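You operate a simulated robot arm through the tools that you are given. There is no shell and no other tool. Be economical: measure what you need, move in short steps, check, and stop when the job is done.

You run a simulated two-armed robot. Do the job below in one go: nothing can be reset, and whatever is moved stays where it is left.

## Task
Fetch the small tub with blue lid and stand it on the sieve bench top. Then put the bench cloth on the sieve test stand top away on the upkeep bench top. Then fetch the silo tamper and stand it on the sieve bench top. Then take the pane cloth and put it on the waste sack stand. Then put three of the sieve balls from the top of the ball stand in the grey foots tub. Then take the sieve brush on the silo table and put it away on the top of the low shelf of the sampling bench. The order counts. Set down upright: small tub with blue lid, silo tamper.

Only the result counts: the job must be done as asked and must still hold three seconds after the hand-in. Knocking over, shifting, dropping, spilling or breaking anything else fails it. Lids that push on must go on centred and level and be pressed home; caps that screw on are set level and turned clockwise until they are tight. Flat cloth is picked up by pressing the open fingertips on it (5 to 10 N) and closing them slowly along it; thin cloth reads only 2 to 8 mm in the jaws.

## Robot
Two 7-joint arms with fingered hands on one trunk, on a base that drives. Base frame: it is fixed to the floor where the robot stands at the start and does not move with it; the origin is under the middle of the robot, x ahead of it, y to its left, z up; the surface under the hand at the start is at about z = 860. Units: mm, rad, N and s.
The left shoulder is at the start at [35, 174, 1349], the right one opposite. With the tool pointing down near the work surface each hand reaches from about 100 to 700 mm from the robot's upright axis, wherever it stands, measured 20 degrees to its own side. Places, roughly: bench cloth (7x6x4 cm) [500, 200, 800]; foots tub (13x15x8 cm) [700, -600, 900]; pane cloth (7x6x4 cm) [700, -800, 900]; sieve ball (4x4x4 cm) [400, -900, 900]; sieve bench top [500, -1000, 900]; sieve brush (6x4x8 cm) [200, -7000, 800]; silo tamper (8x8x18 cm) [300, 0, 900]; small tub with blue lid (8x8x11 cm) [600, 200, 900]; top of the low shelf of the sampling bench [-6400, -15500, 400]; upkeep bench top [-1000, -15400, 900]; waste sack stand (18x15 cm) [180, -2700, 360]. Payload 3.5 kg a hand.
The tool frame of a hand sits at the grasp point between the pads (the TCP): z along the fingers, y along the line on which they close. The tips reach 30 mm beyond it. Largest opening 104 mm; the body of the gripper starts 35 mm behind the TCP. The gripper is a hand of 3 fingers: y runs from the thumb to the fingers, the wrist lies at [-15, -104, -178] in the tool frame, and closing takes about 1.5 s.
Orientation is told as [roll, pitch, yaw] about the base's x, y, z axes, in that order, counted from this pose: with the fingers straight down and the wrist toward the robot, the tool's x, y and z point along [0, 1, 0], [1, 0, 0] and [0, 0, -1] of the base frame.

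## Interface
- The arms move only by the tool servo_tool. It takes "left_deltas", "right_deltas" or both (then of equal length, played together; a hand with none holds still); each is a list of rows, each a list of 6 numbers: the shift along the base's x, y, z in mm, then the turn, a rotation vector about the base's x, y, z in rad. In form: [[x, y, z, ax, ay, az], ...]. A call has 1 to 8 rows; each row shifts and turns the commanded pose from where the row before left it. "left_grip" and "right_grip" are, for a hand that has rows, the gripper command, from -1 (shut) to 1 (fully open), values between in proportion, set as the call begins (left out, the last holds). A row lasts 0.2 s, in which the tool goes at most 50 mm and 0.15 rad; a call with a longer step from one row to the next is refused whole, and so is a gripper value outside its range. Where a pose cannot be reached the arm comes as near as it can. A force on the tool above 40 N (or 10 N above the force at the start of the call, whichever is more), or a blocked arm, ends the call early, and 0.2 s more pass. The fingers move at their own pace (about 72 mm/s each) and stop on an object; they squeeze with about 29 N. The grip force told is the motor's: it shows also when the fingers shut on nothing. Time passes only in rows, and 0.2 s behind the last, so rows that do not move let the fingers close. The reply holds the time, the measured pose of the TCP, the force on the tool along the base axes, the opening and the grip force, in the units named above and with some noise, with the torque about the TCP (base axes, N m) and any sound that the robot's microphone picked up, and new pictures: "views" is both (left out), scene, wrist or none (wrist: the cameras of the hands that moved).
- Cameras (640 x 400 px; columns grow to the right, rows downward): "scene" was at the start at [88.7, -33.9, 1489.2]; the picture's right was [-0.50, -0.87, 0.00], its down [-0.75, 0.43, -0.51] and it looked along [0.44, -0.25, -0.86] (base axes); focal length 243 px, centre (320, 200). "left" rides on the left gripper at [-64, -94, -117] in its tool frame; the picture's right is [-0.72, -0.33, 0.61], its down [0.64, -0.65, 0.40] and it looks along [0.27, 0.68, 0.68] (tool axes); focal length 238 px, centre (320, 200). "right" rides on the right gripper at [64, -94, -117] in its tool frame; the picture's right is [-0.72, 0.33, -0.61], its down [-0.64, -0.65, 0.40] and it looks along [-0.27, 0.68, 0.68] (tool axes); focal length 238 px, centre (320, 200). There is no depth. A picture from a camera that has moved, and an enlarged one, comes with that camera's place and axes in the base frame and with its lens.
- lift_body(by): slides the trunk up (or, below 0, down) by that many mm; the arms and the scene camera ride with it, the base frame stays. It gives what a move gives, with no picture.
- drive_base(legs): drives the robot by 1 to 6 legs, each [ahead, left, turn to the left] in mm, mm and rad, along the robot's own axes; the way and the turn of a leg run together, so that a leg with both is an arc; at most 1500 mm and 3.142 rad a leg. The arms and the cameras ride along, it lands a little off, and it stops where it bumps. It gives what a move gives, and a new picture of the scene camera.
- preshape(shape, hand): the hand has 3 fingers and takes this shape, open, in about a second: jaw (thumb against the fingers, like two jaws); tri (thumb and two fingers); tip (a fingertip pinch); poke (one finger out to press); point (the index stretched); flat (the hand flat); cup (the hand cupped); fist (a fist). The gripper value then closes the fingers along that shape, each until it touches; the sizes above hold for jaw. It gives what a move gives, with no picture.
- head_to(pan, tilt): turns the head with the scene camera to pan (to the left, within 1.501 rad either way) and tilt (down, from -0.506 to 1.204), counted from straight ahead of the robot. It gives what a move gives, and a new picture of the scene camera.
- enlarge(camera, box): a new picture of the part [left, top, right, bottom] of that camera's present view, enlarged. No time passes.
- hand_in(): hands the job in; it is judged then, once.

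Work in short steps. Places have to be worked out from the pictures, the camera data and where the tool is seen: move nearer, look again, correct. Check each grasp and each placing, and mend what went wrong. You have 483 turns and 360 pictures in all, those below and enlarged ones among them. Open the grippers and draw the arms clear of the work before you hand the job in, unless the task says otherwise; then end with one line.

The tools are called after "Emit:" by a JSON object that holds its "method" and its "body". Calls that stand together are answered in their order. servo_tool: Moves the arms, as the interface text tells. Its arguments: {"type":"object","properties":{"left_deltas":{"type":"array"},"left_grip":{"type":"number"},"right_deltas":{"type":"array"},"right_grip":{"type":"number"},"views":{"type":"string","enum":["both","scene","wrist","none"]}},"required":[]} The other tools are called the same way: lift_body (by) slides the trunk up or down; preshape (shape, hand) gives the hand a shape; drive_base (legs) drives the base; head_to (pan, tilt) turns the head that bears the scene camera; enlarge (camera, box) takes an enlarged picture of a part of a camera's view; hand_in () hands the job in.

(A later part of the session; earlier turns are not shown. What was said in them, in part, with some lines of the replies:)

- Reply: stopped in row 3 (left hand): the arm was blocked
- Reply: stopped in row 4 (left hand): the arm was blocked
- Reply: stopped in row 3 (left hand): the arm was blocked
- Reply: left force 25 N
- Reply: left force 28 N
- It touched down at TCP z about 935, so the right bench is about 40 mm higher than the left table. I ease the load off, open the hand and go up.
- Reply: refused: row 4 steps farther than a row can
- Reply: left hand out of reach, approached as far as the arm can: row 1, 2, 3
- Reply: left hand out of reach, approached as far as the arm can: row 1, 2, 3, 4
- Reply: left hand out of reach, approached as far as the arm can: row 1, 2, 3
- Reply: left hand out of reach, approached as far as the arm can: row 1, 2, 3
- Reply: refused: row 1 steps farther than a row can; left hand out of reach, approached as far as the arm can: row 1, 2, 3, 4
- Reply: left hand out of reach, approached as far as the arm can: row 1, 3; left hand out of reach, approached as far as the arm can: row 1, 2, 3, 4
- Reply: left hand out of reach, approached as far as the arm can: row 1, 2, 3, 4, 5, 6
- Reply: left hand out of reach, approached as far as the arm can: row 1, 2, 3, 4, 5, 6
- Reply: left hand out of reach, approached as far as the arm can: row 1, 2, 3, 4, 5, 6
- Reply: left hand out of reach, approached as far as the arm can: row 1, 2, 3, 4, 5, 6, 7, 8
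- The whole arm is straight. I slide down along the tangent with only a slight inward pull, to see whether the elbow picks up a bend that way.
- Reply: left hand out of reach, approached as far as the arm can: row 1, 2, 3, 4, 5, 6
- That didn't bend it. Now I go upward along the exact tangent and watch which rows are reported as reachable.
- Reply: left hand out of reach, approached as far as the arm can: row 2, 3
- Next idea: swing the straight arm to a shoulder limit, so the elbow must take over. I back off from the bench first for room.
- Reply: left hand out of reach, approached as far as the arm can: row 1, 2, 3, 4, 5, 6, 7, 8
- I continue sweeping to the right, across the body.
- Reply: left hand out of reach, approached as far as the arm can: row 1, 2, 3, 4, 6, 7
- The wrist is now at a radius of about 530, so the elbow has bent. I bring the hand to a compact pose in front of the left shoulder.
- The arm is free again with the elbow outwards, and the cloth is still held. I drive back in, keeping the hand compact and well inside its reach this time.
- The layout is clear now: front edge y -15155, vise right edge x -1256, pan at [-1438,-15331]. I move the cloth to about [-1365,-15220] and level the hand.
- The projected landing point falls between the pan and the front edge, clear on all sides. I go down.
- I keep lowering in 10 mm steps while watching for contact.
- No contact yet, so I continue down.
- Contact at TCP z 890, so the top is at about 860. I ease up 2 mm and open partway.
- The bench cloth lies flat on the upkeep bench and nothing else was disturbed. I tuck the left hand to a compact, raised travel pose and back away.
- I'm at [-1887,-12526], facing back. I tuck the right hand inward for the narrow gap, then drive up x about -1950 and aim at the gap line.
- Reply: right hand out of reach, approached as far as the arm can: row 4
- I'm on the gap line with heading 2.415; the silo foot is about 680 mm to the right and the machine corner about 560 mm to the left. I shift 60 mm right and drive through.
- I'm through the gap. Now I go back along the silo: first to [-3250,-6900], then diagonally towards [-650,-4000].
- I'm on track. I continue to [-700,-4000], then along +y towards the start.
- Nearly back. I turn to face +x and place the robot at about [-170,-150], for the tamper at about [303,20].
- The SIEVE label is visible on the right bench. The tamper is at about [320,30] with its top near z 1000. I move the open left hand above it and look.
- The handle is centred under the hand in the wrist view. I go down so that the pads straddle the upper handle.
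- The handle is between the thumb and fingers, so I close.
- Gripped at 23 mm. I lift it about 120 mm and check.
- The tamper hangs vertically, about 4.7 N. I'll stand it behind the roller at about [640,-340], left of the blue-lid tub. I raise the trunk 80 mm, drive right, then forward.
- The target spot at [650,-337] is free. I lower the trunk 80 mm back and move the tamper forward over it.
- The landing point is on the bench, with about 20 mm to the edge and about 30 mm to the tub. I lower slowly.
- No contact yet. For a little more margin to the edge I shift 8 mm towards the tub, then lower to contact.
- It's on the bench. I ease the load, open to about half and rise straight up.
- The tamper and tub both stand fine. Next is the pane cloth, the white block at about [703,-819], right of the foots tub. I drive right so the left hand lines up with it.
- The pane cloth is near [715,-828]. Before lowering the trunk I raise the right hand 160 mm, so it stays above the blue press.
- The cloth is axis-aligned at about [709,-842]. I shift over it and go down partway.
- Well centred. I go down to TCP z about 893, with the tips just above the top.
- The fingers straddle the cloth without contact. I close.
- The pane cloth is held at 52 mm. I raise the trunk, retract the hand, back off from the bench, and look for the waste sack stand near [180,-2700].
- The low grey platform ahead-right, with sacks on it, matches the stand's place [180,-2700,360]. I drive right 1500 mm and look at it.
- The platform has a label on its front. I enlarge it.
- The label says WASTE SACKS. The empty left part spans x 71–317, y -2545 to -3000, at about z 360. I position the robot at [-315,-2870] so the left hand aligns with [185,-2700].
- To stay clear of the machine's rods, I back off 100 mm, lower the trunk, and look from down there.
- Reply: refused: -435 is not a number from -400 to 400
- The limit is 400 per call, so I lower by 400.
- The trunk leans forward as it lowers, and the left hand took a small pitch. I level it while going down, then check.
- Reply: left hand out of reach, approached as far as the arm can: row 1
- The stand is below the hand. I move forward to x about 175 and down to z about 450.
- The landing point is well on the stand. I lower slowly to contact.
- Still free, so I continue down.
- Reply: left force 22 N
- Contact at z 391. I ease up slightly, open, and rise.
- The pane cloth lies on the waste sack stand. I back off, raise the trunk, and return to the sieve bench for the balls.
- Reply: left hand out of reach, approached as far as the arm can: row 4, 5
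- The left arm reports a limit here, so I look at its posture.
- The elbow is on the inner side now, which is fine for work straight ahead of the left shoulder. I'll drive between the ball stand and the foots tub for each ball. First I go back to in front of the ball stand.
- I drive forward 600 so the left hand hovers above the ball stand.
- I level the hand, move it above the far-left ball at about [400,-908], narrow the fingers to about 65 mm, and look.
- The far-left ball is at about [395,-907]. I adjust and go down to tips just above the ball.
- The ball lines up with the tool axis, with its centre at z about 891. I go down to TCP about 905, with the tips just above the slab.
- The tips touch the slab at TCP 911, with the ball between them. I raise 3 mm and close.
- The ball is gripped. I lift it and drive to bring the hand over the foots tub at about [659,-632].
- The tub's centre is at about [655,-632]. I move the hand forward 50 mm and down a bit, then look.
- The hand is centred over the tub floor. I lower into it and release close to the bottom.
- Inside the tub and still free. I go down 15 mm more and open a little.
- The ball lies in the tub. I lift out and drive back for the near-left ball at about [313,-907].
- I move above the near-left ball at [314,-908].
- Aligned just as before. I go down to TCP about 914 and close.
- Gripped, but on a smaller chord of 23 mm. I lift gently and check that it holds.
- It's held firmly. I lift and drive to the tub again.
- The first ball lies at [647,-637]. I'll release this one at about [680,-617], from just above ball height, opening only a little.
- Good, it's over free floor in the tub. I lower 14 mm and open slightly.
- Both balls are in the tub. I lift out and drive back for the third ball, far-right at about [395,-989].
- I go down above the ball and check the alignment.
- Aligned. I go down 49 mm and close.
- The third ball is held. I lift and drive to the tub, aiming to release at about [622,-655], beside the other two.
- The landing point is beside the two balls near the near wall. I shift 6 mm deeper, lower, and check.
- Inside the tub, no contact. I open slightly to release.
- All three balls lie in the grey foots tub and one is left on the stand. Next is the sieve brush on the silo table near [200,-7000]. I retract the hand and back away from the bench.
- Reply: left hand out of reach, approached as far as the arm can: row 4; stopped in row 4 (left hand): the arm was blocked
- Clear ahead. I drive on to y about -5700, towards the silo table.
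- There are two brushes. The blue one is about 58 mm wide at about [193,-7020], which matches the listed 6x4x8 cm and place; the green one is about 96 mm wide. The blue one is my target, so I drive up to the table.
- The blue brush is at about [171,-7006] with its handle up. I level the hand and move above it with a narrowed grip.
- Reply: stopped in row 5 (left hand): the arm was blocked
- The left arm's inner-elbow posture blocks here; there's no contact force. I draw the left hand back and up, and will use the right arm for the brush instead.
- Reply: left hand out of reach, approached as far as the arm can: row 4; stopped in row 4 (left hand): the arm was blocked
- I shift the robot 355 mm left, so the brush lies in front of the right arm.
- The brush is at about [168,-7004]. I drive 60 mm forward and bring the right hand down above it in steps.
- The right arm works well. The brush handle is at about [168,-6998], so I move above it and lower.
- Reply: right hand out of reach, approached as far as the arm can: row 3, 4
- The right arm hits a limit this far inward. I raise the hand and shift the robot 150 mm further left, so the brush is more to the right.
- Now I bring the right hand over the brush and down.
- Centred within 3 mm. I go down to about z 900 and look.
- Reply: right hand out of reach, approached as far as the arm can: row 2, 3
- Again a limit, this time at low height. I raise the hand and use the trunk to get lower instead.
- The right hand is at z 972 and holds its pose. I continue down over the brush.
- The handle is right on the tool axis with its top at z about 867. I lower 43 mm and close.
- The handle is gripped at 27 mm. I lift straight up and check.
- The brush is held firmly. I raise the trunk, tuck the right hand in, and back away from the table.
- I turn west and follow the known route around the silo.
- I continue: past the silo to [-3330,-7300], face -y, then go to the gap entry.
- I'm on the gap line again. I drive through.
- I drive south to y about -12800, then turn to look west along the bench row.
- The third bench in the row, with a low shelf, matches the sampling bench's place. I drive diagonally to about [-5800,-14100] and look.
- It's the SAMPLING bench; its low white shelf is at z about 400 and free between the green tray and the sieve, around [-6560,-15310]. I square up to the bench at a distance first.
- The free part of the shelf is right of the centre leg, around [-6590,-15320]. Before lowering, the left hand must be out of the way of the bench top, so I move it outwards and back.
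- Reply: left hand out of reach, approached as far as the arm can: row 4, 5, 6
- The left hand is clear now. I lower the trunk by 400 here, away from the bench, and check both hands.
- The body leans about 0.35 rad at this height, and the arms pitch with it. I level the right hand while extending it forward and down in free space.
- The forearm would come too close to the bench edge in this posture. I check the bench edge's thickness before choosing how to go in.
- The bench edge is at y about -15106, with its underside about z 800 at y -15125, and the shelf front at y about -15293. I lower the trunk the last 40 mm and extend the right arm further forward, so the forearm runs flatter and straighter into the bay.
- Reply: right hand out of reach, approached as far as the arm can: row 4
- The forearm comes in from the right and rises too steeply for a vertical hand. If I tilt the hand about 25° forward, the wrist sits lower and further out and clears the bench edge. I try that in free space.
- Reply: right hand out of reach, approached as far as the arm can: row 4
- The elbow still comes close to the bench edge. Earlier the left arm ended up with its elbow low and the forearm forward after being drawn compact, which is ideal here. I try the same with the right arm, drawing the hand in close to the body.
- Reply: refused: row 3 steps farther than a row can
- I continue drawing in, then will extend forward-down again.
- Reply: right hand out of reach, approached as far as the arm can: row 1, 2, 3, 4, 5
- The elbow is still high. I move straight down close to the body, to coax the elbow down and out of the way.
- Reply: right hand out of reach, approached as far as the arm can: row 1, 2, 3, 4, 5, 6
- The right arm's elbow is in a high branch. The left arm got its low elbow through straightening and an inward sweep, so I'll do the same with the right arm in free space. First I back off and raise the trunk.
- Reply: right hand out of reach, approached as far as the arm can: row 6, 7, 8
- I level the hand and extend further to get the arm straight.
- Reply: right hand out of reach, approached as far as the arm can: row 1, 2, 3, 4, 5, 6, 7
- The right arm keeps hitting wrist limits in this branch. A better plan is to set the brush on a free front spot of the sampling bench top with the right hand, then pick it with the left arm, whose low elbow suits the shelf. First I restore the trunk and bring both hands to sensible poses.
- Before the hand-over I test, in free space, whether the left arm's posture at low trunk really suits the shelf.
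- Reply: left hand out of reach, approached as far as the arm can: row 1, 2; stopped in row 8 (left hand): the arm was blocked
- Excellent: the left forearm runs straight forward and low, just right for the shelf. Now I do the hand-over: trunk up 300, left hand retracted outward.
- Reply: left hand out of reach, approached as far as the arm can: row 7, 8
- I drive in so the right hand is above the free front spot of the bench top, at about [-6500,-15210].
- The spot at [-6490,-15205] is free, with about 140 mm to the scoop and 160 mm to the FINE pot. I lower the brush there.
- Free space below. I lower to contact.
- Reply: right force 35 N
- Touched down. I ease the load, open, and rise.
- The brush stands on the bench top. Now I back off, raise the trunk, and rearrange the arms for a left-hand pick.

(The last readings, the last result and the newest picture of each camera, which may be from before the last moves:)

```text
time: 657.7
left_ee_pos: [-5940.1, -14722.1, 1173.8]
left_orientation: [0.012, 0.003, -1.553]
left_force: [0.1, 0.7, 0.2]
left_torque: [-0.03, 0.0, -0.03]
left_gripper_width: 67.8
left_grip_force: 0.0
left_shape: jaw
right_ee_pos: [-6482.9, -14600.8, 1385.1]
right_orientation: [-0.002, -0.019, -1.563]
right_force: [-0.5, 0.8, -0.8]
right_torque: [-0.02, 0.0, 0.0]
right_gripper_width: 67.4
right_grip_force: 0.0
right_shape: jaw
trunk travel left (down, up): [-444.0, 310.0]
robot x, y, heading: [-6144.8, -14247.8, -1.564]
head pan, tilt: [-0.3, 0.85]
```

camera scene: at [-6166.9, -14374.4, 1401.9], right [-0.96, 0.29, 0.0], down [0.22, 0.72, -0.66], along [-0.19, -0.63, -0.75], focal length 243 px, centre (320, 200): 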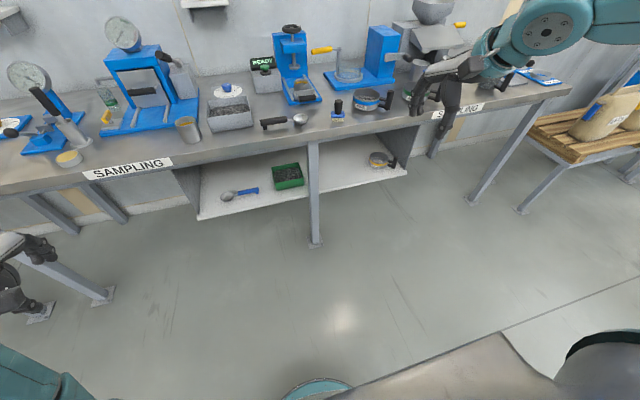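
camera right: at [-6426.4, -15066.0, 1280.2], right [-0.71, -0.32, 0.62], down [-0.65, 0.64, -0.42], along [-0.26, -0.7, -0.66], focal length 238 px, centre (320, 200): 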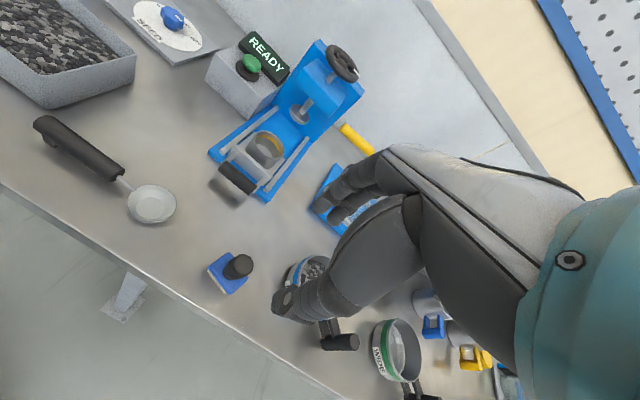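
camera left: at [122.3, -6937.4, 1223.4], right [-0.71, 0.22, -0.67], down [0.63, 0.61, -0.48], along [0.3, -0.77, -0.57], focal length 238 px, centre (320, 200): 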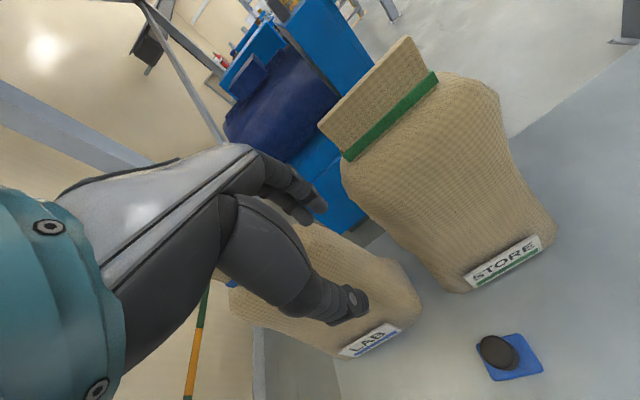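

Both hands are well posed. I drive so the left hand is above the brush.

Emit:
{"method": "drive_base", "body": {"legs": [[0, -548, 0], [460, 0, 0]]}}

Emit:
{"method": "head_to", "body": {"pan": 0.2, "tilt": 0.9}}

```text
time: 663.3
left_ee_pos: [-6496.5, -15192.8, 1173.0]
left_orientation: [0.01, 0.006, -1.561]
left_force: [0.3, 0.3, -0.2]
left_torque: [-0.01, 0.0, 0.0]
left_gripper_width: 68.0
left_grip_force: 0.1
left_shape: jaw
right_ee_pos: [-7039.2, -15068.9, 1384.3]
right_orientation: [0.0, -0.02, -1.569]
right_force: [0.0, -0.3, 0.0]
right_torque: [0.03, -0.02, -0.04]
right_gripper_width: 67.1
right_grip_force: 0.1
right_shape: jaw
trunk travel left (down, up): [-444.0, 310.0]
robot x, y, heading: [-6697.8, -14710.0, -1.578]
head pan, tilt: [-0.3, 0.85]
camera scene: at [-6721.2, -14818.8, 1502.7], right [-0.95, 0.3, 0.0], down [0.22, 0.72, -0.66], along [-0.2, -0.63, -0.75], focal length 243 px, centre (320, 200)
```

scene: 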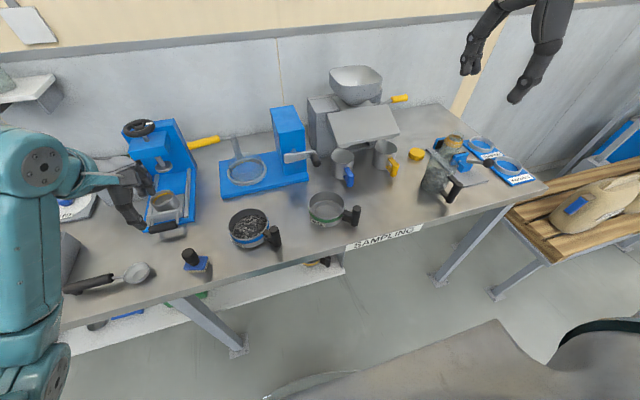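

```text
time: 664.2
left_ee_pos: [-6495.4, -15190.4, 1173.4]
left_orientation: [0.01, 0.004, -1.561]
left_force: [-0.9, -0.3, -0.2]
left_torque: [0.01, 0.01, 0.0]
left_gripper_width: 67.8
left_grip_force: 0.2
left_shape: jaw
right_ee_pos: [-7039.7, -15068.2, 1384.3]
right_orientation: [-0.002, -0.02, -1.567]
right_force: [-0.6, -0.5, 1.0]
right_torque: [0.01, 0.01, 0.01]
right_gripper_width: 67.2
right_grip_force: 0.1
right_shape: jaw
trunk travel left (down, up): [-444.0, 310.0]
robot x, y, heading: [-6701.6, -14712.2, -1.574]
head pan, tilt: [0.201, 0.901]
camera scene: at [-6683.1, -14817.9, 1498.9], right [-0.98, -0.2, 0.0], down [-0.15, 0.77, -0.62], along [0.12, -0.61, -0.78], focal length 243 px, centre (320, 200)
```

scene: 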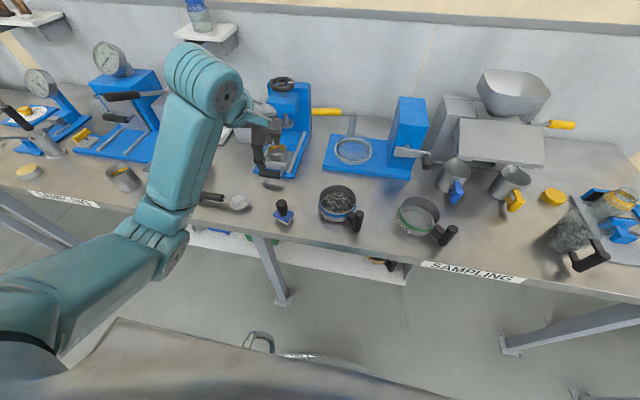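

I lower the left hand above the brush and look.

Emit:
{"method": "servo_tool", "body": {"left_deltas": [[2, -4, -40, 0, 0, 0], [2, -4, -40, 0, 0, 0], [2, -4, -40, 0, 0, 0], [0, 0, -25, 0, 0, 0]], "views": "wrist"}}

```text
time: 665.2
left_ee_pos: [-6489.6, -15203.9, 1027.7]
left_orientation: [0.009, 0.003, -1.562]
left_force: [0.7, -0.1, -0.7]
left_torque: [0.03, 0.01, 0.01]
left_gripper_width: 67.7
left_grip_force: 0.0
left_shape: jaw
right_ee_pos: [-7039.7, -15068.1, 1385.8]
right_orientation: [-0.003, -0.019, -1.571]
right_force: [-0.3, 0.3, 0.6]
right_torque: [-0.01, 0.0, 0.02]
right_gripper_width: 67.3
right_grip_force: 0.0
right_shape: jaw
trunk travel left (down, up): [-444.0, 310.0]
robot x, y, heading: [-6698.9, -14713.8, -1.58]
head pan, tilt: [0.201, 0.901]
camera left: at [-6556.4, -15110.6, 1143.2], right [-0.71, 0.32, -0.62], down [0.64, 0.66, -0.39], along [0.28, -0.68, -0.68], focal length 238 px, centre (320, 200)
```

left: 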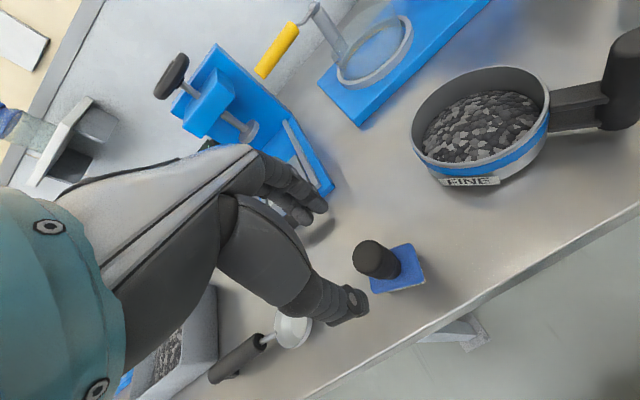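

The handle is about 7 mm off. I correct, go down closer and check again.

Emit:
{"method": "servo_tool", "body": {"left_deltas": [[-6, -4, -25, 0, 0, 0], [0, 0, -22, 0, 0, 0]], "views": "wrist"}}

```text
time: 665.8
left_ee_pos: [-6497.9, -15207.1, 979.9]
left_orientation: [0.012, 0.004, -1.564]
left_force: [-0.2, -0.7, 0.6]
left_torque: [-0.01, -0.03, -0.02]
left_gripper_width: 67.8
left_grip_force: 0.2
left_shape: jaw
right_ee_pos: [-7039.9, -15068.1, 1385.5]
right_orientation: [-0.001, -0.02, -1.569]
right_force: [0.9, -0.3, -0.3]
right_torque: [0.01, 0.0, 0.02]
right_gripper_width: 67.3
right_grip_force: 0.0
right_shape: jaw
trunk travel left (down, up): [-444.0, 310.0]
robot x, y, heading: [-6699.2, -14718.4, -1.575]
head pan, tilt: [0.201, 0.901]
camera left: at [-6563.1, -15114.6, 1096.2], right [-0.71, 0.32, -0.62], down [0.64, 0.66, -0.39], along [0.28, -0.68, -0.68], focal length 238 px, centre (320, 200)
```

left: 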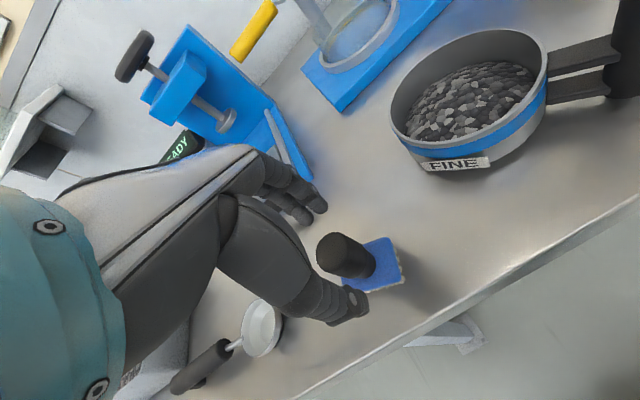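

Centred now. I lower 45 mm and close.

Emit:
{"method": "servo_tool", "body": {"left_deltas": [[0, 0, -20, 0, 0, 0], [0, 0, -17, 0, 0, 0], [0, 0, -8, 0, 0, 0]], "views": "none"}}

Emit:
{"method": "servo_tool", "body": {"left_deltas": [[0, 0, 0, 0, 0, 0], [0, 0, 0, 0, 0, 0], [0, 0, 0, 0, 0, 0], [0, 0, 0, 0, 0, 0], [0, 0, 0, 0, 0, 0], [0, 0, 0, 0, 0, 0]], "left_grip": -1, "views": "wrist"}}

```text
time: 666.6
left_ee_pos: [-6495.4, -15207.6, 936.7]
left_orientation: [0.013, 0.004, -1.563]
left_force: [-0.8, 0.2, -0.1]
left_torque: [0.0, -0.02, 0.0]
left_gripper_width: 67.9
left_grip_force: 0.0
left_shape: jaw
right_ee_pos: [-7039.4, -15068.4, 1385.3]
right_orientation: [-0.002, -0.02, -1.569]
right_force: [-0.3, 0.1, 0.1]
right_torque: [-0.01, -0.02, -0.01]
right_gripper_width: 67.2
right_grip_force: 0.0
right_shape: jaw
trunk travel left (down, up): [-444.0, 310.0]
robot x, y, heading: [-6699.0, -14716.2, -1.568]
head pan, tilt: [0.201, 0.901]
```

```text
time: 668.0
left_ee_pos: [-6498.3, -15206.7, 936.2]
left_orientation: [0.009, 0.002, -1.562]
left_force: [1.1, -0.9, 9.4]
left_torque: [-0.09, 0.0, -0.04]
left_gripper_width: 26.5
left_grip_force: 28.8
left_shape: jaw
right_ee_pos: [-7039.3, -15067.3, 1384.7]
right_orientation: [-0.003, -0.02, -1.57]
right_force: [-0.6, 0.2, 0.2]
right_torque: [0.0, -0.02, 0.01]
right_gripper_width: 67.2
right_grip_force: 0.1
right_shape: jaw
trunk travel left (down, up): [-444.0, 310.0]
robot x, y, heading: [-6696.7, -14717.5, -1.575]
head pan, tilt: [0.201, 0.901]
camera left: at [-6562.6, -15114.6, 1053.3], right [-0.72, 0.32, -0.62], down [0.64, 0.66, -0.4], along [0.28, -0.68, -0.68], focal length 238 px, centre (320, 200)
```

left: 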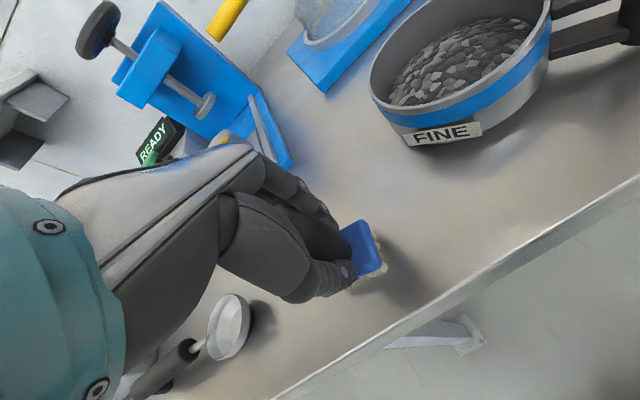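

Gripped. I lift, then back well off from the bench.

Emit:
{"method": "servo_tool", "body": {"left_deltas": [[0, 0, 20, 0, 0, 0], [0, 0, 40, 0, 0, 0], [0, 0, 45, 0, 0, 0], [0, 0, 45, 0, 0, 0], [0, 0, 30, 0, 0, 0]], "views": "wrist"}}

Emit:
{"method": "drive_base", "body": {"legs": [[-650, 0, 0]]}}

Emit:
{"method": "lift_body", "body": {"by": -400}}

```text
time: 669.2
left_ee_pos: [-6498.3, -15206.8, 1115.9]
left_orientation: [0.01, 0.006, -1.563]
left_force: [0.4, -0.6, -2.4]
left_torque: [-0.01, -0.03, 0.03]
left_gripper_width: 25.3
left_grip_force: 29.5
left_shape: jaw
right_ee_pos: [-7038.9, -15067.9, 1385.2]
right_orientation: [0.0, -0.018, -1.569]
right_force: [-0.3, 0.4, 0.7]
right_torque: [0.01, -0.02, 0.01]
right_gripper_width: 67.3
right_grip_force: 0.1
right_shape: jaw
trunk travel left (down, up): [-444.0, 310.0]
robot x, y, heading: [-6700.5, -14713.4, -1.572]
head pan, tilt: [0.201, 0.901]
camera left: at [-6563.3, -15114.8, 1232.2], right [-0.71, 0.32, -0.62], down [0.64, 0.66, -0.39], along [0.28, -0.68, -0.68], focal length 238 px, centre (320, 200)
```

left: 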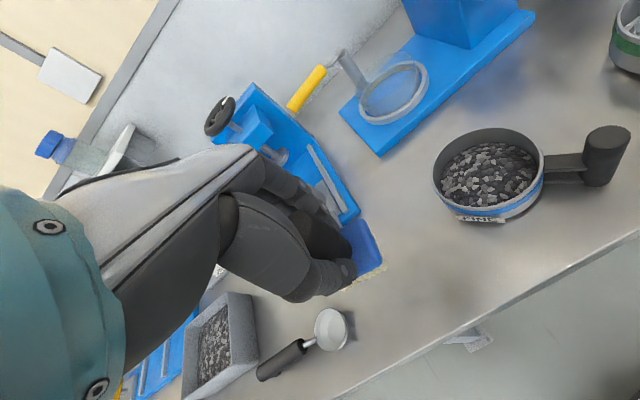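

```text
time: 672.8
left_ee_pos: [-6494.5, -14567.7, 1115.8]
left_orientation: [0.011, 0.004, -1.562]
left_force: [0.2, -0.4, -1.1]
left_torque: [0.01, 0.0, -0.02]
left_gripper_width: 25.2
left_grip_force: 28.6
left_shape: jaw
right_ee_pos: [-7037.0, -14427.9, 1384.8]
right_orientation: [-0.002, -0.02, -1.57]
right_force: [0.9, 0.2, -0.1]
right_torque: [-0.03, -0.02, -0.01]
right_gripper_width: 67.5
right_grip_force: 0.1
right_shape: jaw
trunk travel left (down, up): [-444.0, 310.0]
robot x, y, heading: [-6696.5, -14077.1, -1.572]
head pan, tilt: [0.201, 0.901]
camera scene: at [-6680.8, -14178.7, 1498.9], right [-0.98, -0.2, 0.0], down [-0.15, 0.77, -0.62], along [0.12, -0.61, -0.78], focal length 243 px, centre (320, 200)
```

scene: 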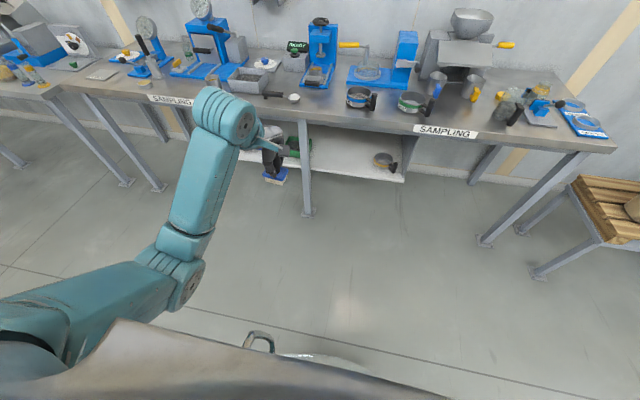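

```text
time: 676.6
left_ee_pos: [-6495.2, -14572.5, 705.1]
left_orientation: [0.014, 0.034, -1.562]
left_force: [-0.3, 0.5, -1.0]
left_torque: [0.0, -0.02, -0.01]
left_gripper_width: 25.6
left_grip_force: 28.9
left_shape: jaw
right_ee_pos: [-7037.7, -14427.2, 985.2]
right_orientation: [-0.002, -0.019, -1.57]
right_force: [0.6, 0.1, 0.1]
right_torque: [0.0, 0.01, 0.0]
right_gripper_width: 67.4
right_grip_force: 0.1
right_shape: jaw
trunk travel left (down, up): [-44.0, 710.0]
robot x, y, heading: [-6694.6, -14079.2, -1.571]
head pan, tilt: [0.201, 0.901]
```

Good, the hand stayed nearly level. I extend it forward and down to the shelf-entry pose, in free space.

Emit:
{"method": "servo_tool", "body": {"left_deltas": [[0, -25, -30, -0.034, 0, 0], [0, -25, -30, 0, 0, 0], [0, -30, -30, 0, 0, 0], [0, -30, -30, 0, 0, 0], [0, -30, -30, 0, 0, 0], [0, -30, -30, 0, 0, 0], [0, -30, -20, 0, 0, 0]], "views": "scene"}}

Emit:
{"method": "head_to", "body": {"pan": 0.3, "tilt": 0.6}}

```text
time: 678.2
left_ee_pos: [-6495.7, -14771.7, 504.1]
left_orientation: [0.012, 0.0, -1.564]
left_force: [-1.4, 0.6, -1.6]
left_torque: [0.0, -0.02, -0.02]
left_gripper_width: 25.0
left_grip_force: 29.0
left_shape: jaw
right_ee_pos: [-7037.8, -14428.7, 983.7]
right_orientation: [-0.001, -0.02, -1.569]
right_force: [0.4, 0.3, -0.2]
right_torque: [-0.01, 0.0, -0.01]
right_gripper_width: 67.0
right_grip_force: 0.0
right_shape: jaw
trunk travel left (down, up): [-44.0, 710.0]
robot x, y, heading: [-6701.2, -14079.1, -1.573]
head pan, tilt: [0.201, 0.901]
camera scene: at [-6681.4, -14351.4, 1085.7], right [-0.98, -0.2, 0.0], down [-0.15, 0.77, -0.62], along [0.12, -0.61, -0.78], focal length 243 px, centre (320, 200)
```

scene: 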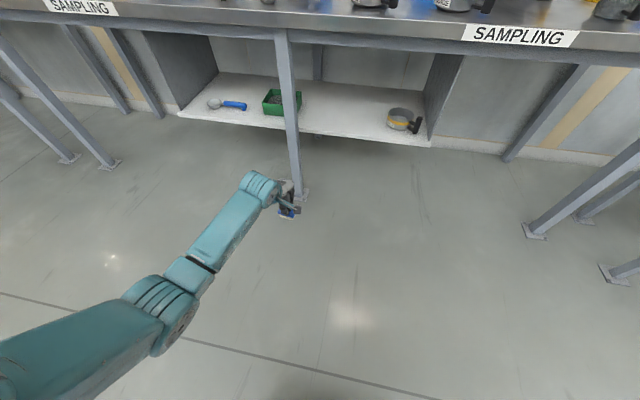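

```text
time: 679.0
left_ee_pos: [-6495.4, -14770.8, 505.0]
left_orientation: [0.011, 0.002, -1.561]
left_force: [0.0, -0.2, -1.2]
left_torque: [-0.03, 0.02, -0.03]
left_gripper_width: 25.2
left_grip_force: 28.9
left_shape: jaw
right_ee_pos: [-7036.3, -14429.4, 984.7]
right_orientation: [-0.004, -0.019, -1.57]
right_force: [-0.4, -0.1, -0.8]
right_torque: [-0.01, 0.01, -0.02]
right_gripper_width: 66.9
right_grip_force: 0.1
right_shape: jaw
trunk travel left (down, up): [-44.0, 710.0]
robot x, y, heading: [-6696.2, -14076.3, -1.576]
head pan, tilt: [0.3, 0.6]
camera scene: at [-6670.3, -14361.8, 1110.5], right [-0.96, -0.29, 0.0], down [-0.17, 0.54, -0.82], along [0.24, -0.79, -0.57], focal length 243 px, centre (320, 200)
```

scene: 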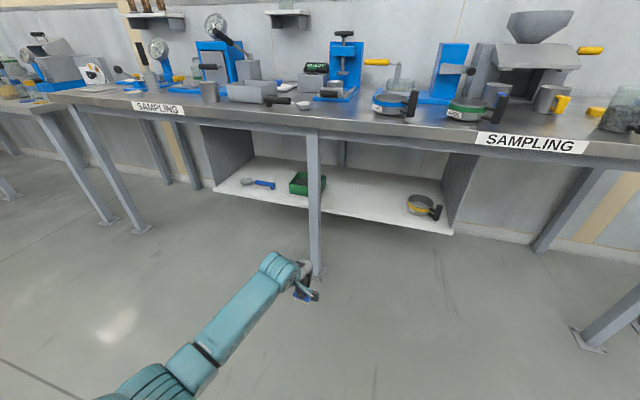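

The left forearm runs straight back with only a gentle rise, so it clears the bench edge. I shift 100 mm right, to clear the centre leg and the hulls pan, and drive in partway.

Emit:
{"method": "drive_base", "body": {"legs": [[0, -105, 0], [330, 0, 0]]}}

Emit:
{"method": "servo_tool", "body": {"left_deltas": [[0, 0, 0, 0, 0, 0]], "views": "wrist"}}

```text
time: 682.0
left_ee_pos: [-6598.9, -15099.4, 504.3]
left_orientation: [0.011, 0.002, -1.56]
left_force: [0.1, -0.3, -1.1]
left_torque: [-0.05, 0.01, 0.01]
left_gripper_width: 25.1
left_grip_force: 28.9
left_shape: jaw
right_ee_pos: [-7142.4, -14759.2, 983.6]
right_orientation: [-0.002, -0.02, -1.568]
right_force: [-0.6, -0.8, -0.2]
right_torque: [0.04, 0.0, -0.02]
right_gripper_width: 67.3
right_grip_force: 0.2
right_shape: jaw
trunk travel left (down, up): [-44.0, 710.0]
robot x, y, heading: [-6802.6, -14406.3, -1.574]
head pan, tilt: [0.3, 0.6]
camera scene: at [-6774.9, -14691.3, 1110.5], right [-0.96, -0.29, 0.0], down [-0.17, 0.54, -0.82], along [0.24, -0.79, -0.57], focal length 243 px, centre (320, 200)
```

scene: 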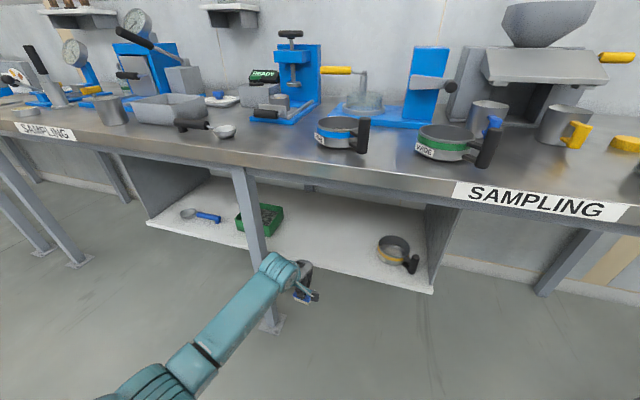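

```text
time: 682.4
left_ee_pos: [-6598.2, -15101.0, 504.5]
left_orientation: [0.011, 0.004, -1.561]
left_force: [0.7, 0.1, -0.7]
left_torque: [0.01, 0.02, 0.03]
left_gripper_width: 25.0
left_grip_force: 29.4
left_shape: jaw
right_ee_pos: [-7142.0, -14759.4, 984.4]
right_orientation: [-0.002, -0.018, -1.569]
right_force: [0.0, 0.2, 0.5]
right_torque: [0.0, 0.01, -0.02]
right_gripper_width: 67.3
right_grip_force: 0.1
right_shape: jaw
trunk travel left (down, up): [-44.0, 710.0]
robot x, y, heading: [-6800.9, -14407.6, -1.572]
head pan, tilt: [0.3, 0.6]
camera left: at [-6665.0, -15007.2, 620.2], right [-0.72, 0.32, -0.62], down [0.64, 0.66, -0.4], along [0.28, -0.68, -0.68], focal length 238 px, centre (320, 200)
```

left: 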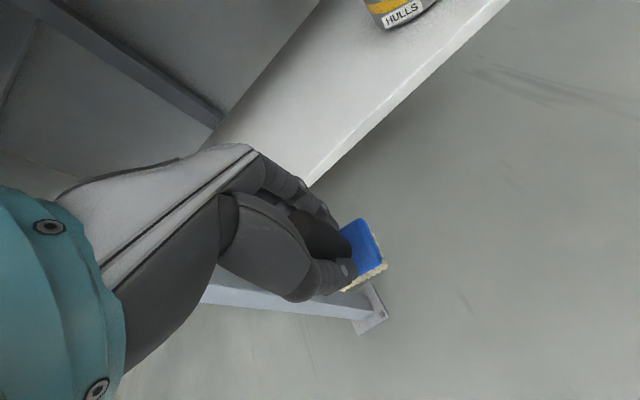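

The shelf front is at y about -15278 and the pan is well to the right. I lower 10 mm and drive in 240 mm.

Emit:
{"method": "servo_tool", "body": {"left_deltas": [[0, 0, -10, 0, 0, 0]], "views": "none"}}

Emit:
{"method": "drive_base", "body": {"legs": [[130, 0, 0]]}}

Emit:
{"method": "drive_base", "body": {"legs": [[110, 0, 0]]}}

Emit:
{"method": "servo_tool", "body": {"left_deltas": [[0, 0, 0, 0, 0, 0]], "views": "wrist"}}

```text
time: 682.8
left_ee_pos: [-6598.0, -15100.4, 494.8]
left_orientation: [0.012, 0.002, -1.562]
left_force: [-0.8, -0.2, -1.9]
left_torque: [0.01, -0.03, -0.01]
left_gripper_width: 25.2
left_grip_force: 28.9
left_shape: jaw
right_ee_pos: [-7141.1, -14758.6, 984.1]
right_orientation: [-0.003, -0.021, -1.567]
right_force: [0.7, 0.0, 0.2]
right_torque: [0.02, 0.01, -0.03]
right_gripper_width: 67.4
right_grip_force: 0.0
right_shape: jaw
trunk travel left (down, up): [-44.0, 710.0]
robot x, y, heading: [-6803.5, -14408.0, -1.574]
head pan, tilt: [0.3, 0.6]
```

```text
time: 684.0
left_ee_pos: [-6598.2, -15229.6, 493.5]
left_orientation: [0.01, 0.004, -1.559]
left_force: [0.9, 0.3, -2.0]
left_torque: [0.0, -0.02, 0.0]
left_gripper_width: 25.1
left_grip_force: 28.7
left_shape: jaw
right_ee_pos: [-7141.9, -14889.1, 984.7]
right_orientation: [-0.002, -0.019, -1.568]
right_force: [-0.4, 0.7, 1.4]
right_torque: [0.02, 0.0, 0.03]
right_gripper_width: 67.2
right_grip_force: 0.0
right_shape: jaw
trunk travel left (down, up): [-44.0, 710.0]
robot x, y, heading: [-6797.6, -14534.7, -1.572]
head pan, tilt: [0.3, 0.6]
camera scene: at [-6774.7, -14821.0, 1110.4], right [-0.96, -0.3, 0.0], down [-0.17, 0.54, -0.82], along [0.24, -0.79, -0.57], focal length 243 px, centre (320, 200)
```

scene: 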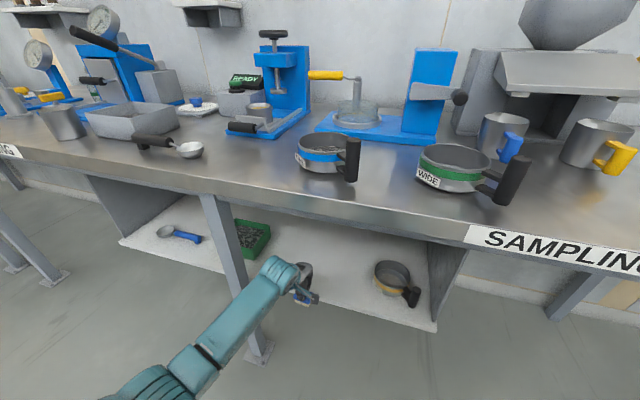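

```text
time: 685.2
left_ee_pos: [-6597.9, -15340.3, 493.9]
left_orientation: [0.01, 0.003, -1.558]
left_force: [-1.0, 0.5, -0.9]
left_torque: [0.0, 0.01, 0.02]
left_gripper_width: 25.4
left_grip_force: 28.7
left_shape: jaw
right_ee_pos: [-7140.7, -15001.7, 984.1]
right_orientation: [-0.002, -0.019, -1.566]
right_force: [-0.2, -0.3, -0.3]
right_torque: [-0.01, 0.01, 0.0]
right_gripper_width: 67.4
right_grip_force: 0.0
right_shape: jaw
trunk travel left (down, up): [-44.0, 710.0]
robot x, y, heading: [-6800.4, -14644.7, -1.567]
head pan, tilt: [0.3, 0.6]
camera scene: at [-6774.3, -14931.4, 1110.4], right [-0.95, -0.3, 0.0], down [-0.17, 0.54, -0.82], along [0.24, -0.79, -0.57], focal length 243 px, centre (320, 200)
```

scene: 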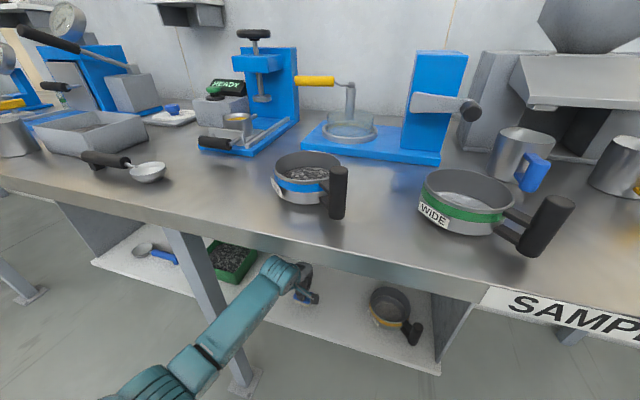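

```text
time: 685.6
left_ee_pos: [-6596.9, -15340.0, 493.9]
left_orientation: [0.01, 0.005, -1.559]
left_force: [-0.6, -0.6, -1.3]
left_torque: [0.03, -0.01, 0.0]
left_gripper_width: 24.9
left_grip_force: 28.9
left_shape: jaw
right_ee_pos: [-7141.4, -14999.8, 984.0]
right_orientation: [-0.002, -0.018, -1.566]
right_force: [0.2, 0.5, 0.6]
right_torque: [0.0, -0.01, -0.01]
right_gripper_width: 67.5
right_grip_force: 0.0
right_shape: jaw
trunk travel left (down, up): [-44.0, 710.0]
robot x, y, heading: [-6801.5, -14645.9, -1.567]
head pan, tilt: [0.3, 0.6]
camera left: at [-6663.4, -15246.8, 610.4], right [-0.72, 0.32, -0.62], down [0.64, 0.66, -0.4], along [0.28, -0.68, -0.68], focal length 238 px, centre (320, 200)
```

left: 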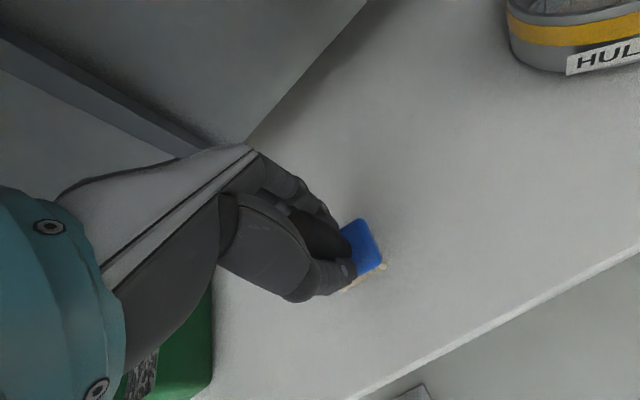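

The brush is well over the shelf with no contact anywhere. I lower it slowly.

Emit:
{"method": "servo_tool", "body": {"left_deltas": [[0, 0, -8, 0, 0, 0], [0, 0, -8, 0, 0, 0], [0, 0, -5, 0, 0, 0]], "views": "none"}}

Emit:
{"method": "servo_tool", "body": {"left_deltas": [[0, 0, -4, 0, 0, 0], [0, 0, -4, 0, 0, 0]], "views": "none"}}

```text
time: 686.5
left_ee_pos: [-6598.0, -15340.8, 477.3]
left_orientation: [0.01, -0.005, -1.558]
left_force: [0.8, 4.8, 17.3]
left_torque: [0.19, 0.0, 0.01]
left_gripper_width: 24.4
left_grip_force: 29.4
left_shape: jaw
right_ee_pos: [-7140.2, -14998.8, 986.5]
right_orientation: [-0.002, -0.024, -1.565]
right_force: [0.3, 0.3, -0.4]
right_torque: [0.04, 0.01, 0.02]
right_gripper_width: 67.3
right_grip_force: 0.1
right_shape: jaw
trunk travel left (down, up): [-44.0, 710.0]
robot x, y, heading: [-6802.5, -14642.1, -1.569]
head pan, tilt: [0.3, 0.6]
```

```text
time: 687.0
left_ee_pos: [-6598.7, -15344.6, 476.6]
left_orientation: [0.005, -0.021, -1.559]
left_force: [-0.9, 1.9, 17.9]
left_torque: [0.42, 0.05, -0.02]
left_gripper_width: 25.1
left_grip_force: 29.1
left_shape: jaw
right_ee_pos: [-7140.0, -14999.5, 984.3]
right_orientation: [-0.002, -0.022, -1.565]
right_force: [-0.5, 1.3, -1.4]
right_torque: [0.01, 0.01, 0.0]
right_gripper_width: 67.4
right_grip_force: 0.0
right_shape: jaw
trunk travel left (down, up): [-44.0, 710.0]
robot x, y, heading: [-6802.1, -14644.4, -1.572]
head pan, tilt: [0.3, 0.6]
stopped in row 2 (left hand): the force on the tool passed its limit at 43 N (the readings are from after the stop); the commanded pose is now the measured one
```

It's on the shelf. I ease up 3 mm and open.

Emit:
{"method": "servo_tool", "body": {"left_deltas": [[0, 0, 3, 0, 0, 0], [0, 0, 0, 0, 0, 0]], "views": "none"}}

Emit:
{"method": "servo_tool", "body": {"left_deltas": [[0, 0, 0, 0, 0, 0], [0, 0, 0, 0, 0, 0], [0, 0, 0, 0, 0, 0], [0, 0, 0, 0, 0, 0]], "left_grip": 0.4, "views": "wrist"}}

```text
time: 687.6
left_ee_pos: [-6598.6, -15344.6, 477.6]
left_orientation: [0.007, -0.013, -1.56]
left_force: [-0.8, -4.7, 11.2]
left_torque: [-0.3, 0.04, -0.02]
left_gripper_width: 25.0
left_grip_force: 29.1
left_shape: jaw
right_ee_pos: [-7142.0, -14998.7, 985.5]
right_orientation: [-0.002, -0.022, -1.566]
right_force: [0.5, -0.4, 0.2]
right_torque: [-0.01, -0.01, 0.01]
right_gripper_width: 67.5
right_grip_force: 0.0
right_shape: jaw
trunk travel left (down, up): [-44.0, 710.0]
robot x, y, heading: [-6801.4, -14644.6, -1.567]
head pan, tilt: [0.3, 0.6]
```

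```text
time: 688.6
left_ee_pos: [-6597.1, -15342.8, 475.8]
left_orientation: [0.009, -0.009, -1.558]
left_force: [0.2, 0.6, -0.8]
left_torque: [0.0, 0.0, 0.01]
left_gripper_width: 72.3
left_grip_force: 0.1
left_shape: jaw
right_ee_pos: [-7139.4, -14998.9, 984.5]
right_orientation: [-0.002, -0.019, -1.566]
right_force: [-0.1, 0.3, -0.7]
right_torque: [-0.01, -0.03, 0.02]
right_gripper_width: 67.2
right_grip_force: 0.0
right_shape: jaw
trunk travel left (down, up): [-44.0, 710.0]
robot x, y, heading: [-6801.9, -14645.7, -1.57]
head pan, tilt: [0.3, 0.6]
camera left: at [-6663.8, -15248.6, 590.5], right [-0.72, 0.31, -0.62], down [0.64, 0.66, -0.41], along [0.28, -0.69, -0.67], focal length 238 px, centre (320, 200)
```

left: 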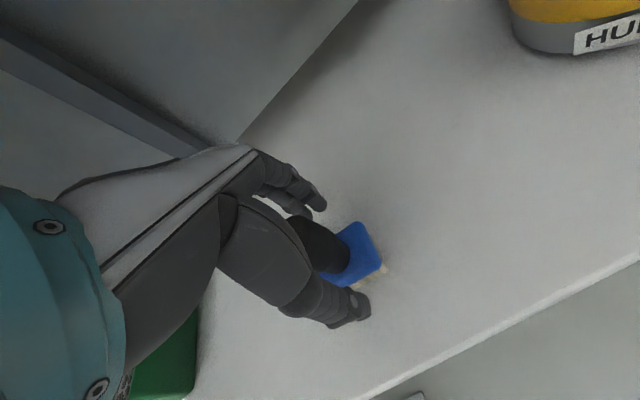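

The brush stands free. To avoid lifting the forearm into the bench edge, I open fully and slide the hand sideways out of the handle by driving right.

Emit:
{"method": "servo_tool", "body": {"left_deltas": [[0, 0, 6, 0, 0, 0], [0, 0, 4, 0, 0, 0], [0, 0, 0, 0, 0, 0], [0, 0, 0, 0, 0, 0]], "left_grip": 1, "views": "wrist"}}

Emit:
{"method": "drive_base", "body": {"legs": [[0, -45, 0]]}}

Emit:
{"method": "servo_tool", "body": {"left_deltas": [[0, 0, 0, 0, 0, 0]], "views": "wrist"}}

```text
time: 689.6
left_ee_pos: [-6598.0, -15342.1, 485.4]
left_orientation: [0.007, -0.012, -1.559]
left_force: [0.1, -0.1, -0.5]
left_torque: [-0.02, 0.0, 0.02]
left_gripper_width: 103.6
left_grip_force: 0.1
left_shape: jaw
right_ee_pos: [-7141.6, -15000.1, 984.9]
right_orientation: [-0.001, -0.02, -1.566]
right_force: [-0.5, 0.1, 0.1]
right_torque: [0.01, -0.01, 0.0]
right_gripper_width: 67.3
right_grip_force: 0.0
right_shape: jaw
trunk travel left (down, up): [-44.0, 710.0]
robot x, y, heading: [-6804.7, -14641.1, -1.57]
head pan, tilt: [0.3, 0.6]
camera left: at [-6663.9, -15248.8, 600.5], right [-0.72, 0.31, -0.62], down [0.64, 0.66, -0.41], along [0.28, -0.69, -0.67], focal length 238 px, centre (320, 200)
```

left: 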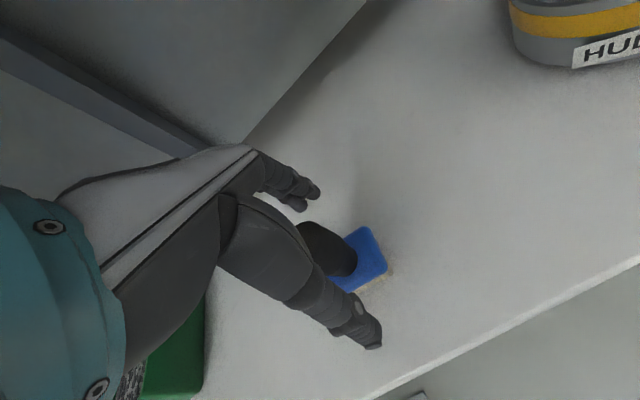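

```text
time: 690.5
left_ee_pos: [-6644.0, -15342.4, 485.4]
left_orientation: [0.009, -0.01, -1.559]
left_force: [0.4, -0.1, 0.3]
left_torque: [0.0, -0.01, 0.02]
left_gripper_width: 103.2
left_grip_force: 0.0
left_shape: jaw
right_ee_pos: [-7187.4, -14999.8, 984.5]
right_orientation: [-0.002, -0.019, -1.566]
right_force: [0.2, -0.1, 0.0]
right_torque: [-0.02, 0.02, 0.02]
right_gripper_width: 67.2
right_grip_force: 0.1
right_shape: jaw
trunk travel left (down, up): [-44.0, 710.0]
robot x, y, heading: [-6847.8, -14642.6, -1.566]
head pan, tilt: [0.3, 0.6]
camera scene: at [-6820.0, -14931.0, 1110.6], right [-0.95, -0.3, 0.0], down [-0.17, 0.54, -0.83], along [0.25, -0.79, -0.56], focal length 243 px, centre (320, 200)
```

scene: 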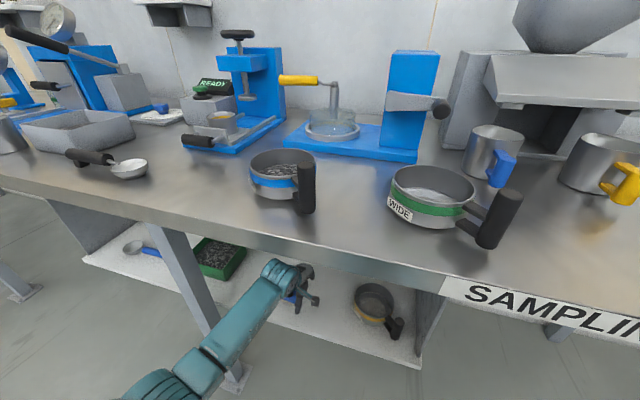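

```text
time: 690.9
left_ee_pos: [-6644.9, -15344.1, 484.7]
left_orientation: [0.009, -0.011, -1.56]
left_force: [0.0, -0.4, -0.4]
left_torque: [0.03, 0.03, 0.01]
left_gripper_width: 103.7
left_grip_force: 0.1
left_shape: jaw
right_ee_pos: [-7184.6, -14999.4, 985.1]
right_orientation: [-0.002, -0.02, -1.566]
right_force: [0.5, -0.7, 0.7]
right_torque: [0.0, 0.0, 0.0]
right_gripper_width: 67.3
right_grip_force: 0.1
right_shape: jaw
trunk travel left (down, up): [-44.0, 710.0]
robot x, y, heading: [-6847.8, -14648.9, -1.568]
head pan, tilt: [0.3, 0.6]
camera left: at [-6709.2, -15248.9, 600.5], right [-0.72, 0.31, -0.62], down [0.64, 0.66, -0.41], along [0.28, -0.69, -0.67], focal length 238 px, centre (320, 200)
```

left: 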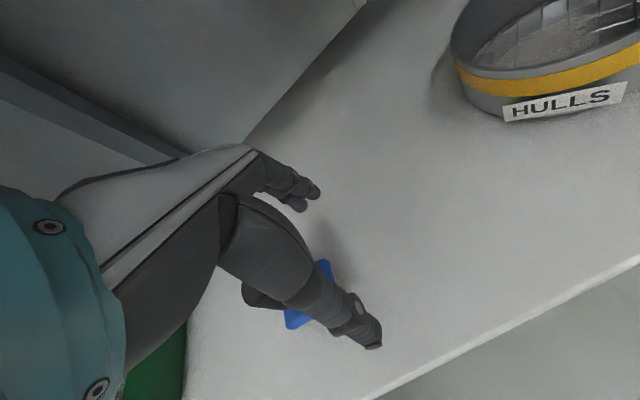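

One more sideways step of 40 mm, then straight back out.

Emit:
{"method": "drive_base", "body": {"legs": [[0, -40, 0]]}}

Emit:
{"method": "servo_tool", "body": {"left_deltas": [[0, 0, 0, 0, 0, 0]], "views": "wrist"}}

```text
time: 691.8
left_ee_pos: [-6683.7, -15342.8, 483.7]
left_orientation: [0.009, -0.011, -1.558]
left_force: [-0.5, -0.1, -0.7]
left_torque: [0.03, -0.03, 0.01]
left_gripper_width: 103.7
left_grip_force: 0.0
left_shape: jaw
right_ee_pos: [-7228.0, -15000.7, 984.5]
right_orientation: [-0.001, -0.019, -1.566]
right_force: [0.1, -0.9, 0.6]
right_torque: [0.0, 0.02, -0.02]
right_gripper_width: 67.0
right_grip_force: 0.0
right_shape: jaw
trunk travel left (down, up): [-44.0, 710.0]
robot x, y, heading: [-6886.6, -14644.3, -1.57]
head pan, tilt: [0.3, 0.6]
camera scene: at [-6860.5, -14931.1, 1110.6], right [-0.95, -0.3, 0.0], down [-0.17, 0.54, -0.83], along [0.24, -0.79, -0.56], focal length 243 px, centre (320, 200)
```

scene: 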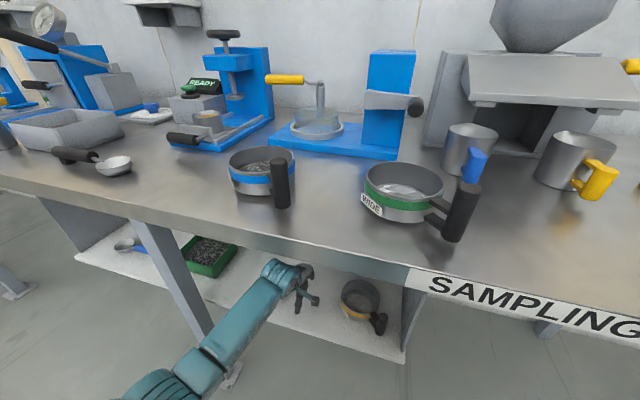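

```text
time: 692.2
left_ee_pos: [-6684.1, -15343.1, 486.5]
left_orientation: [0.008, -0.009, -1.559]
left_force: [-0.6, -0.4, 0.2]
left_torque: [0.03, 0.01, 0.03]
left_gripper_width: 103.6
left_grip_force: 0.1
left_shape: jaw
right_ee_pos: [-7227.1, -15000.6, 986.1]
right_orientation: [-0.002, -0.019, -1.568]
right_force: [1.0, 0.5, 0.1]
right_torque: [-0.01, 0.01, -0.02]
right_gripper_width: 67.2
right_grip_force: 0.1
right_shape: jaw
trunk travel left (down, up): [-44.0, 710.0]
robot x, y, heading: [-6887.5, -14649.6, -1.567]
head pan, tilt: [0.3, 0.6]
camera left: at [-6749.8, -15249.0, 600.5], right [-0.72, 0.31, -0.62], down [0.64, 0.66, -0.41], along [0.28, -0.69, -0.67], focal length 238 px, centre (320, 200)
```

left: 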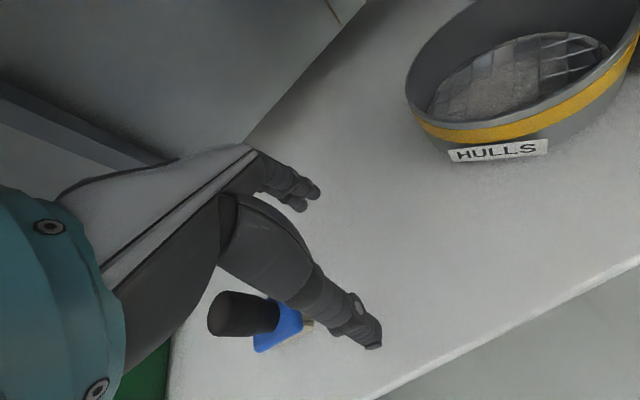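

The brush stands clear to the left of the hand. I back straight out 600 mm and look.

Emit:
{"method": "drive_base", "body": {"legs": [[-300, 0, 0], [-350, 0, 0]]}}

Emit:
{"method": "enlarge", "body": {"camera": "scene", "box": [80, 120, 480, 370]}}

```text
time: 696.1
left_ee_pos: [-6689.2, -14692.7, 486.8]
left_orientation: [0.009, -0.01, -1.566]
left_force: [-0.1, 0.9, 1.3]
left_torque: [-0.01, -0.02, 0.0]
left_gripper_width: 103.7
left_grip_force: 0.0
left_shape: jaw
right_ee_pos: [-7229.6, -14346.4, 985.3]
right_orientation: [0.0, -0.019, -1.572]
right_force: [0.3, -0.1, -0.7]
right_torque: [-0.03, 0.01, -0.02]
right_gripper_width: 67.2
right_grip_force: 0.0
right_shape: jaw
trunk travel left (down, up): [-44.0, 710.0]
robot x, y, heading: [-6886.8, -13994.6, -1.573]
head pan, tilt: [0.3, 0.6]
camera scene: at [-6862.0, -14280.1, 1110.6], right [-0.96, -0.29, 0.0], down [-0.16, 0.54, -0.83], along [0.24, -0.79, -0.56], focal length 243 px, centre (320, 200)
```

scene: 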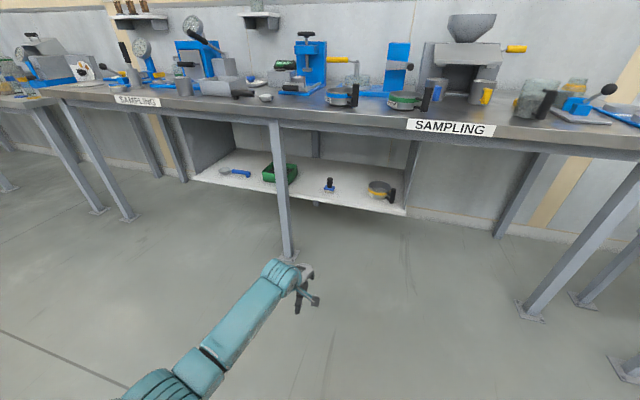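

```text
1.60 times, centred on (280, 245) of scene
camera zoom: at [-6862.0, -14280.1, 1110.6], right [-0.96, -0.29, 0.0], down [-0.16, 0.54, -0.83], along [0.24, -0.79, -0.56], focal length 389 px, centre (384, 128)
```

zoom: 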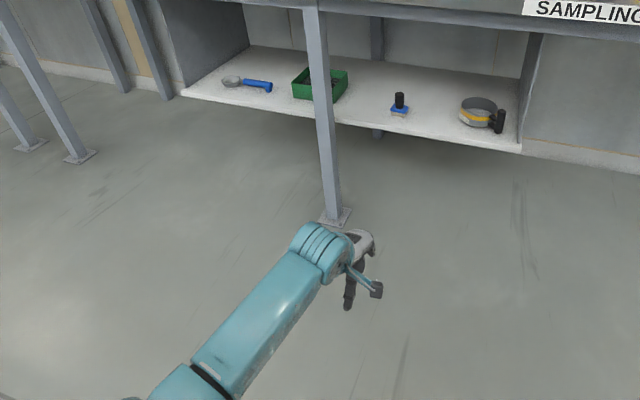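

The brush stands on the low shelf and both arms are clear. I open the right hand fully, then hand in.

Emit:
{"method": "servo_tool", "body": {"right_deltas": [[0, 0, 0, 0, 0, 0], [0, 0, 0, 0, 0, 0], [0, 0, 0, 0, 0, 0]], "right_grip": 1, "views": "none"}}

Emit:
{"method": "hand_in", "body": {}}

```text
time: 696.9
left_ee_pos: [-6688.8, -14693.5, 484.9]
left_orientation: [0.009, -0.011, -1.565]
left_force: [-0.4, -0.8, -0.2]
left_torque: [0.04, -0.02, -0.02]
left_gripper_width: 103.6
left_grip_force: 0.1
left_shape: jaw
right_ee_pos: [-7229.5, -14346.6, 985.2]
right_orientation: [-0.001, -0.019, -1.573]
right_force: [0.5, 0.2, -0.3]
right_torque: [0.0, -0.03, 0.0]
right_gripper_width: 103.7
right_grip_force: 0.1
right_shape: jaw
trunk travel left (down, up): [-44.0, 710.0]
robot x, y, heading: [-6889.1, -13992.0, -1.584]
head pan, tilt: [0.3, 0.6]
```

```text
The job is handed in.
```

All six parts were done in the order asked and the job is handed in; I took the blue brush as the sieve brush, because its size and place matched the listing and the green one beside it was too big.
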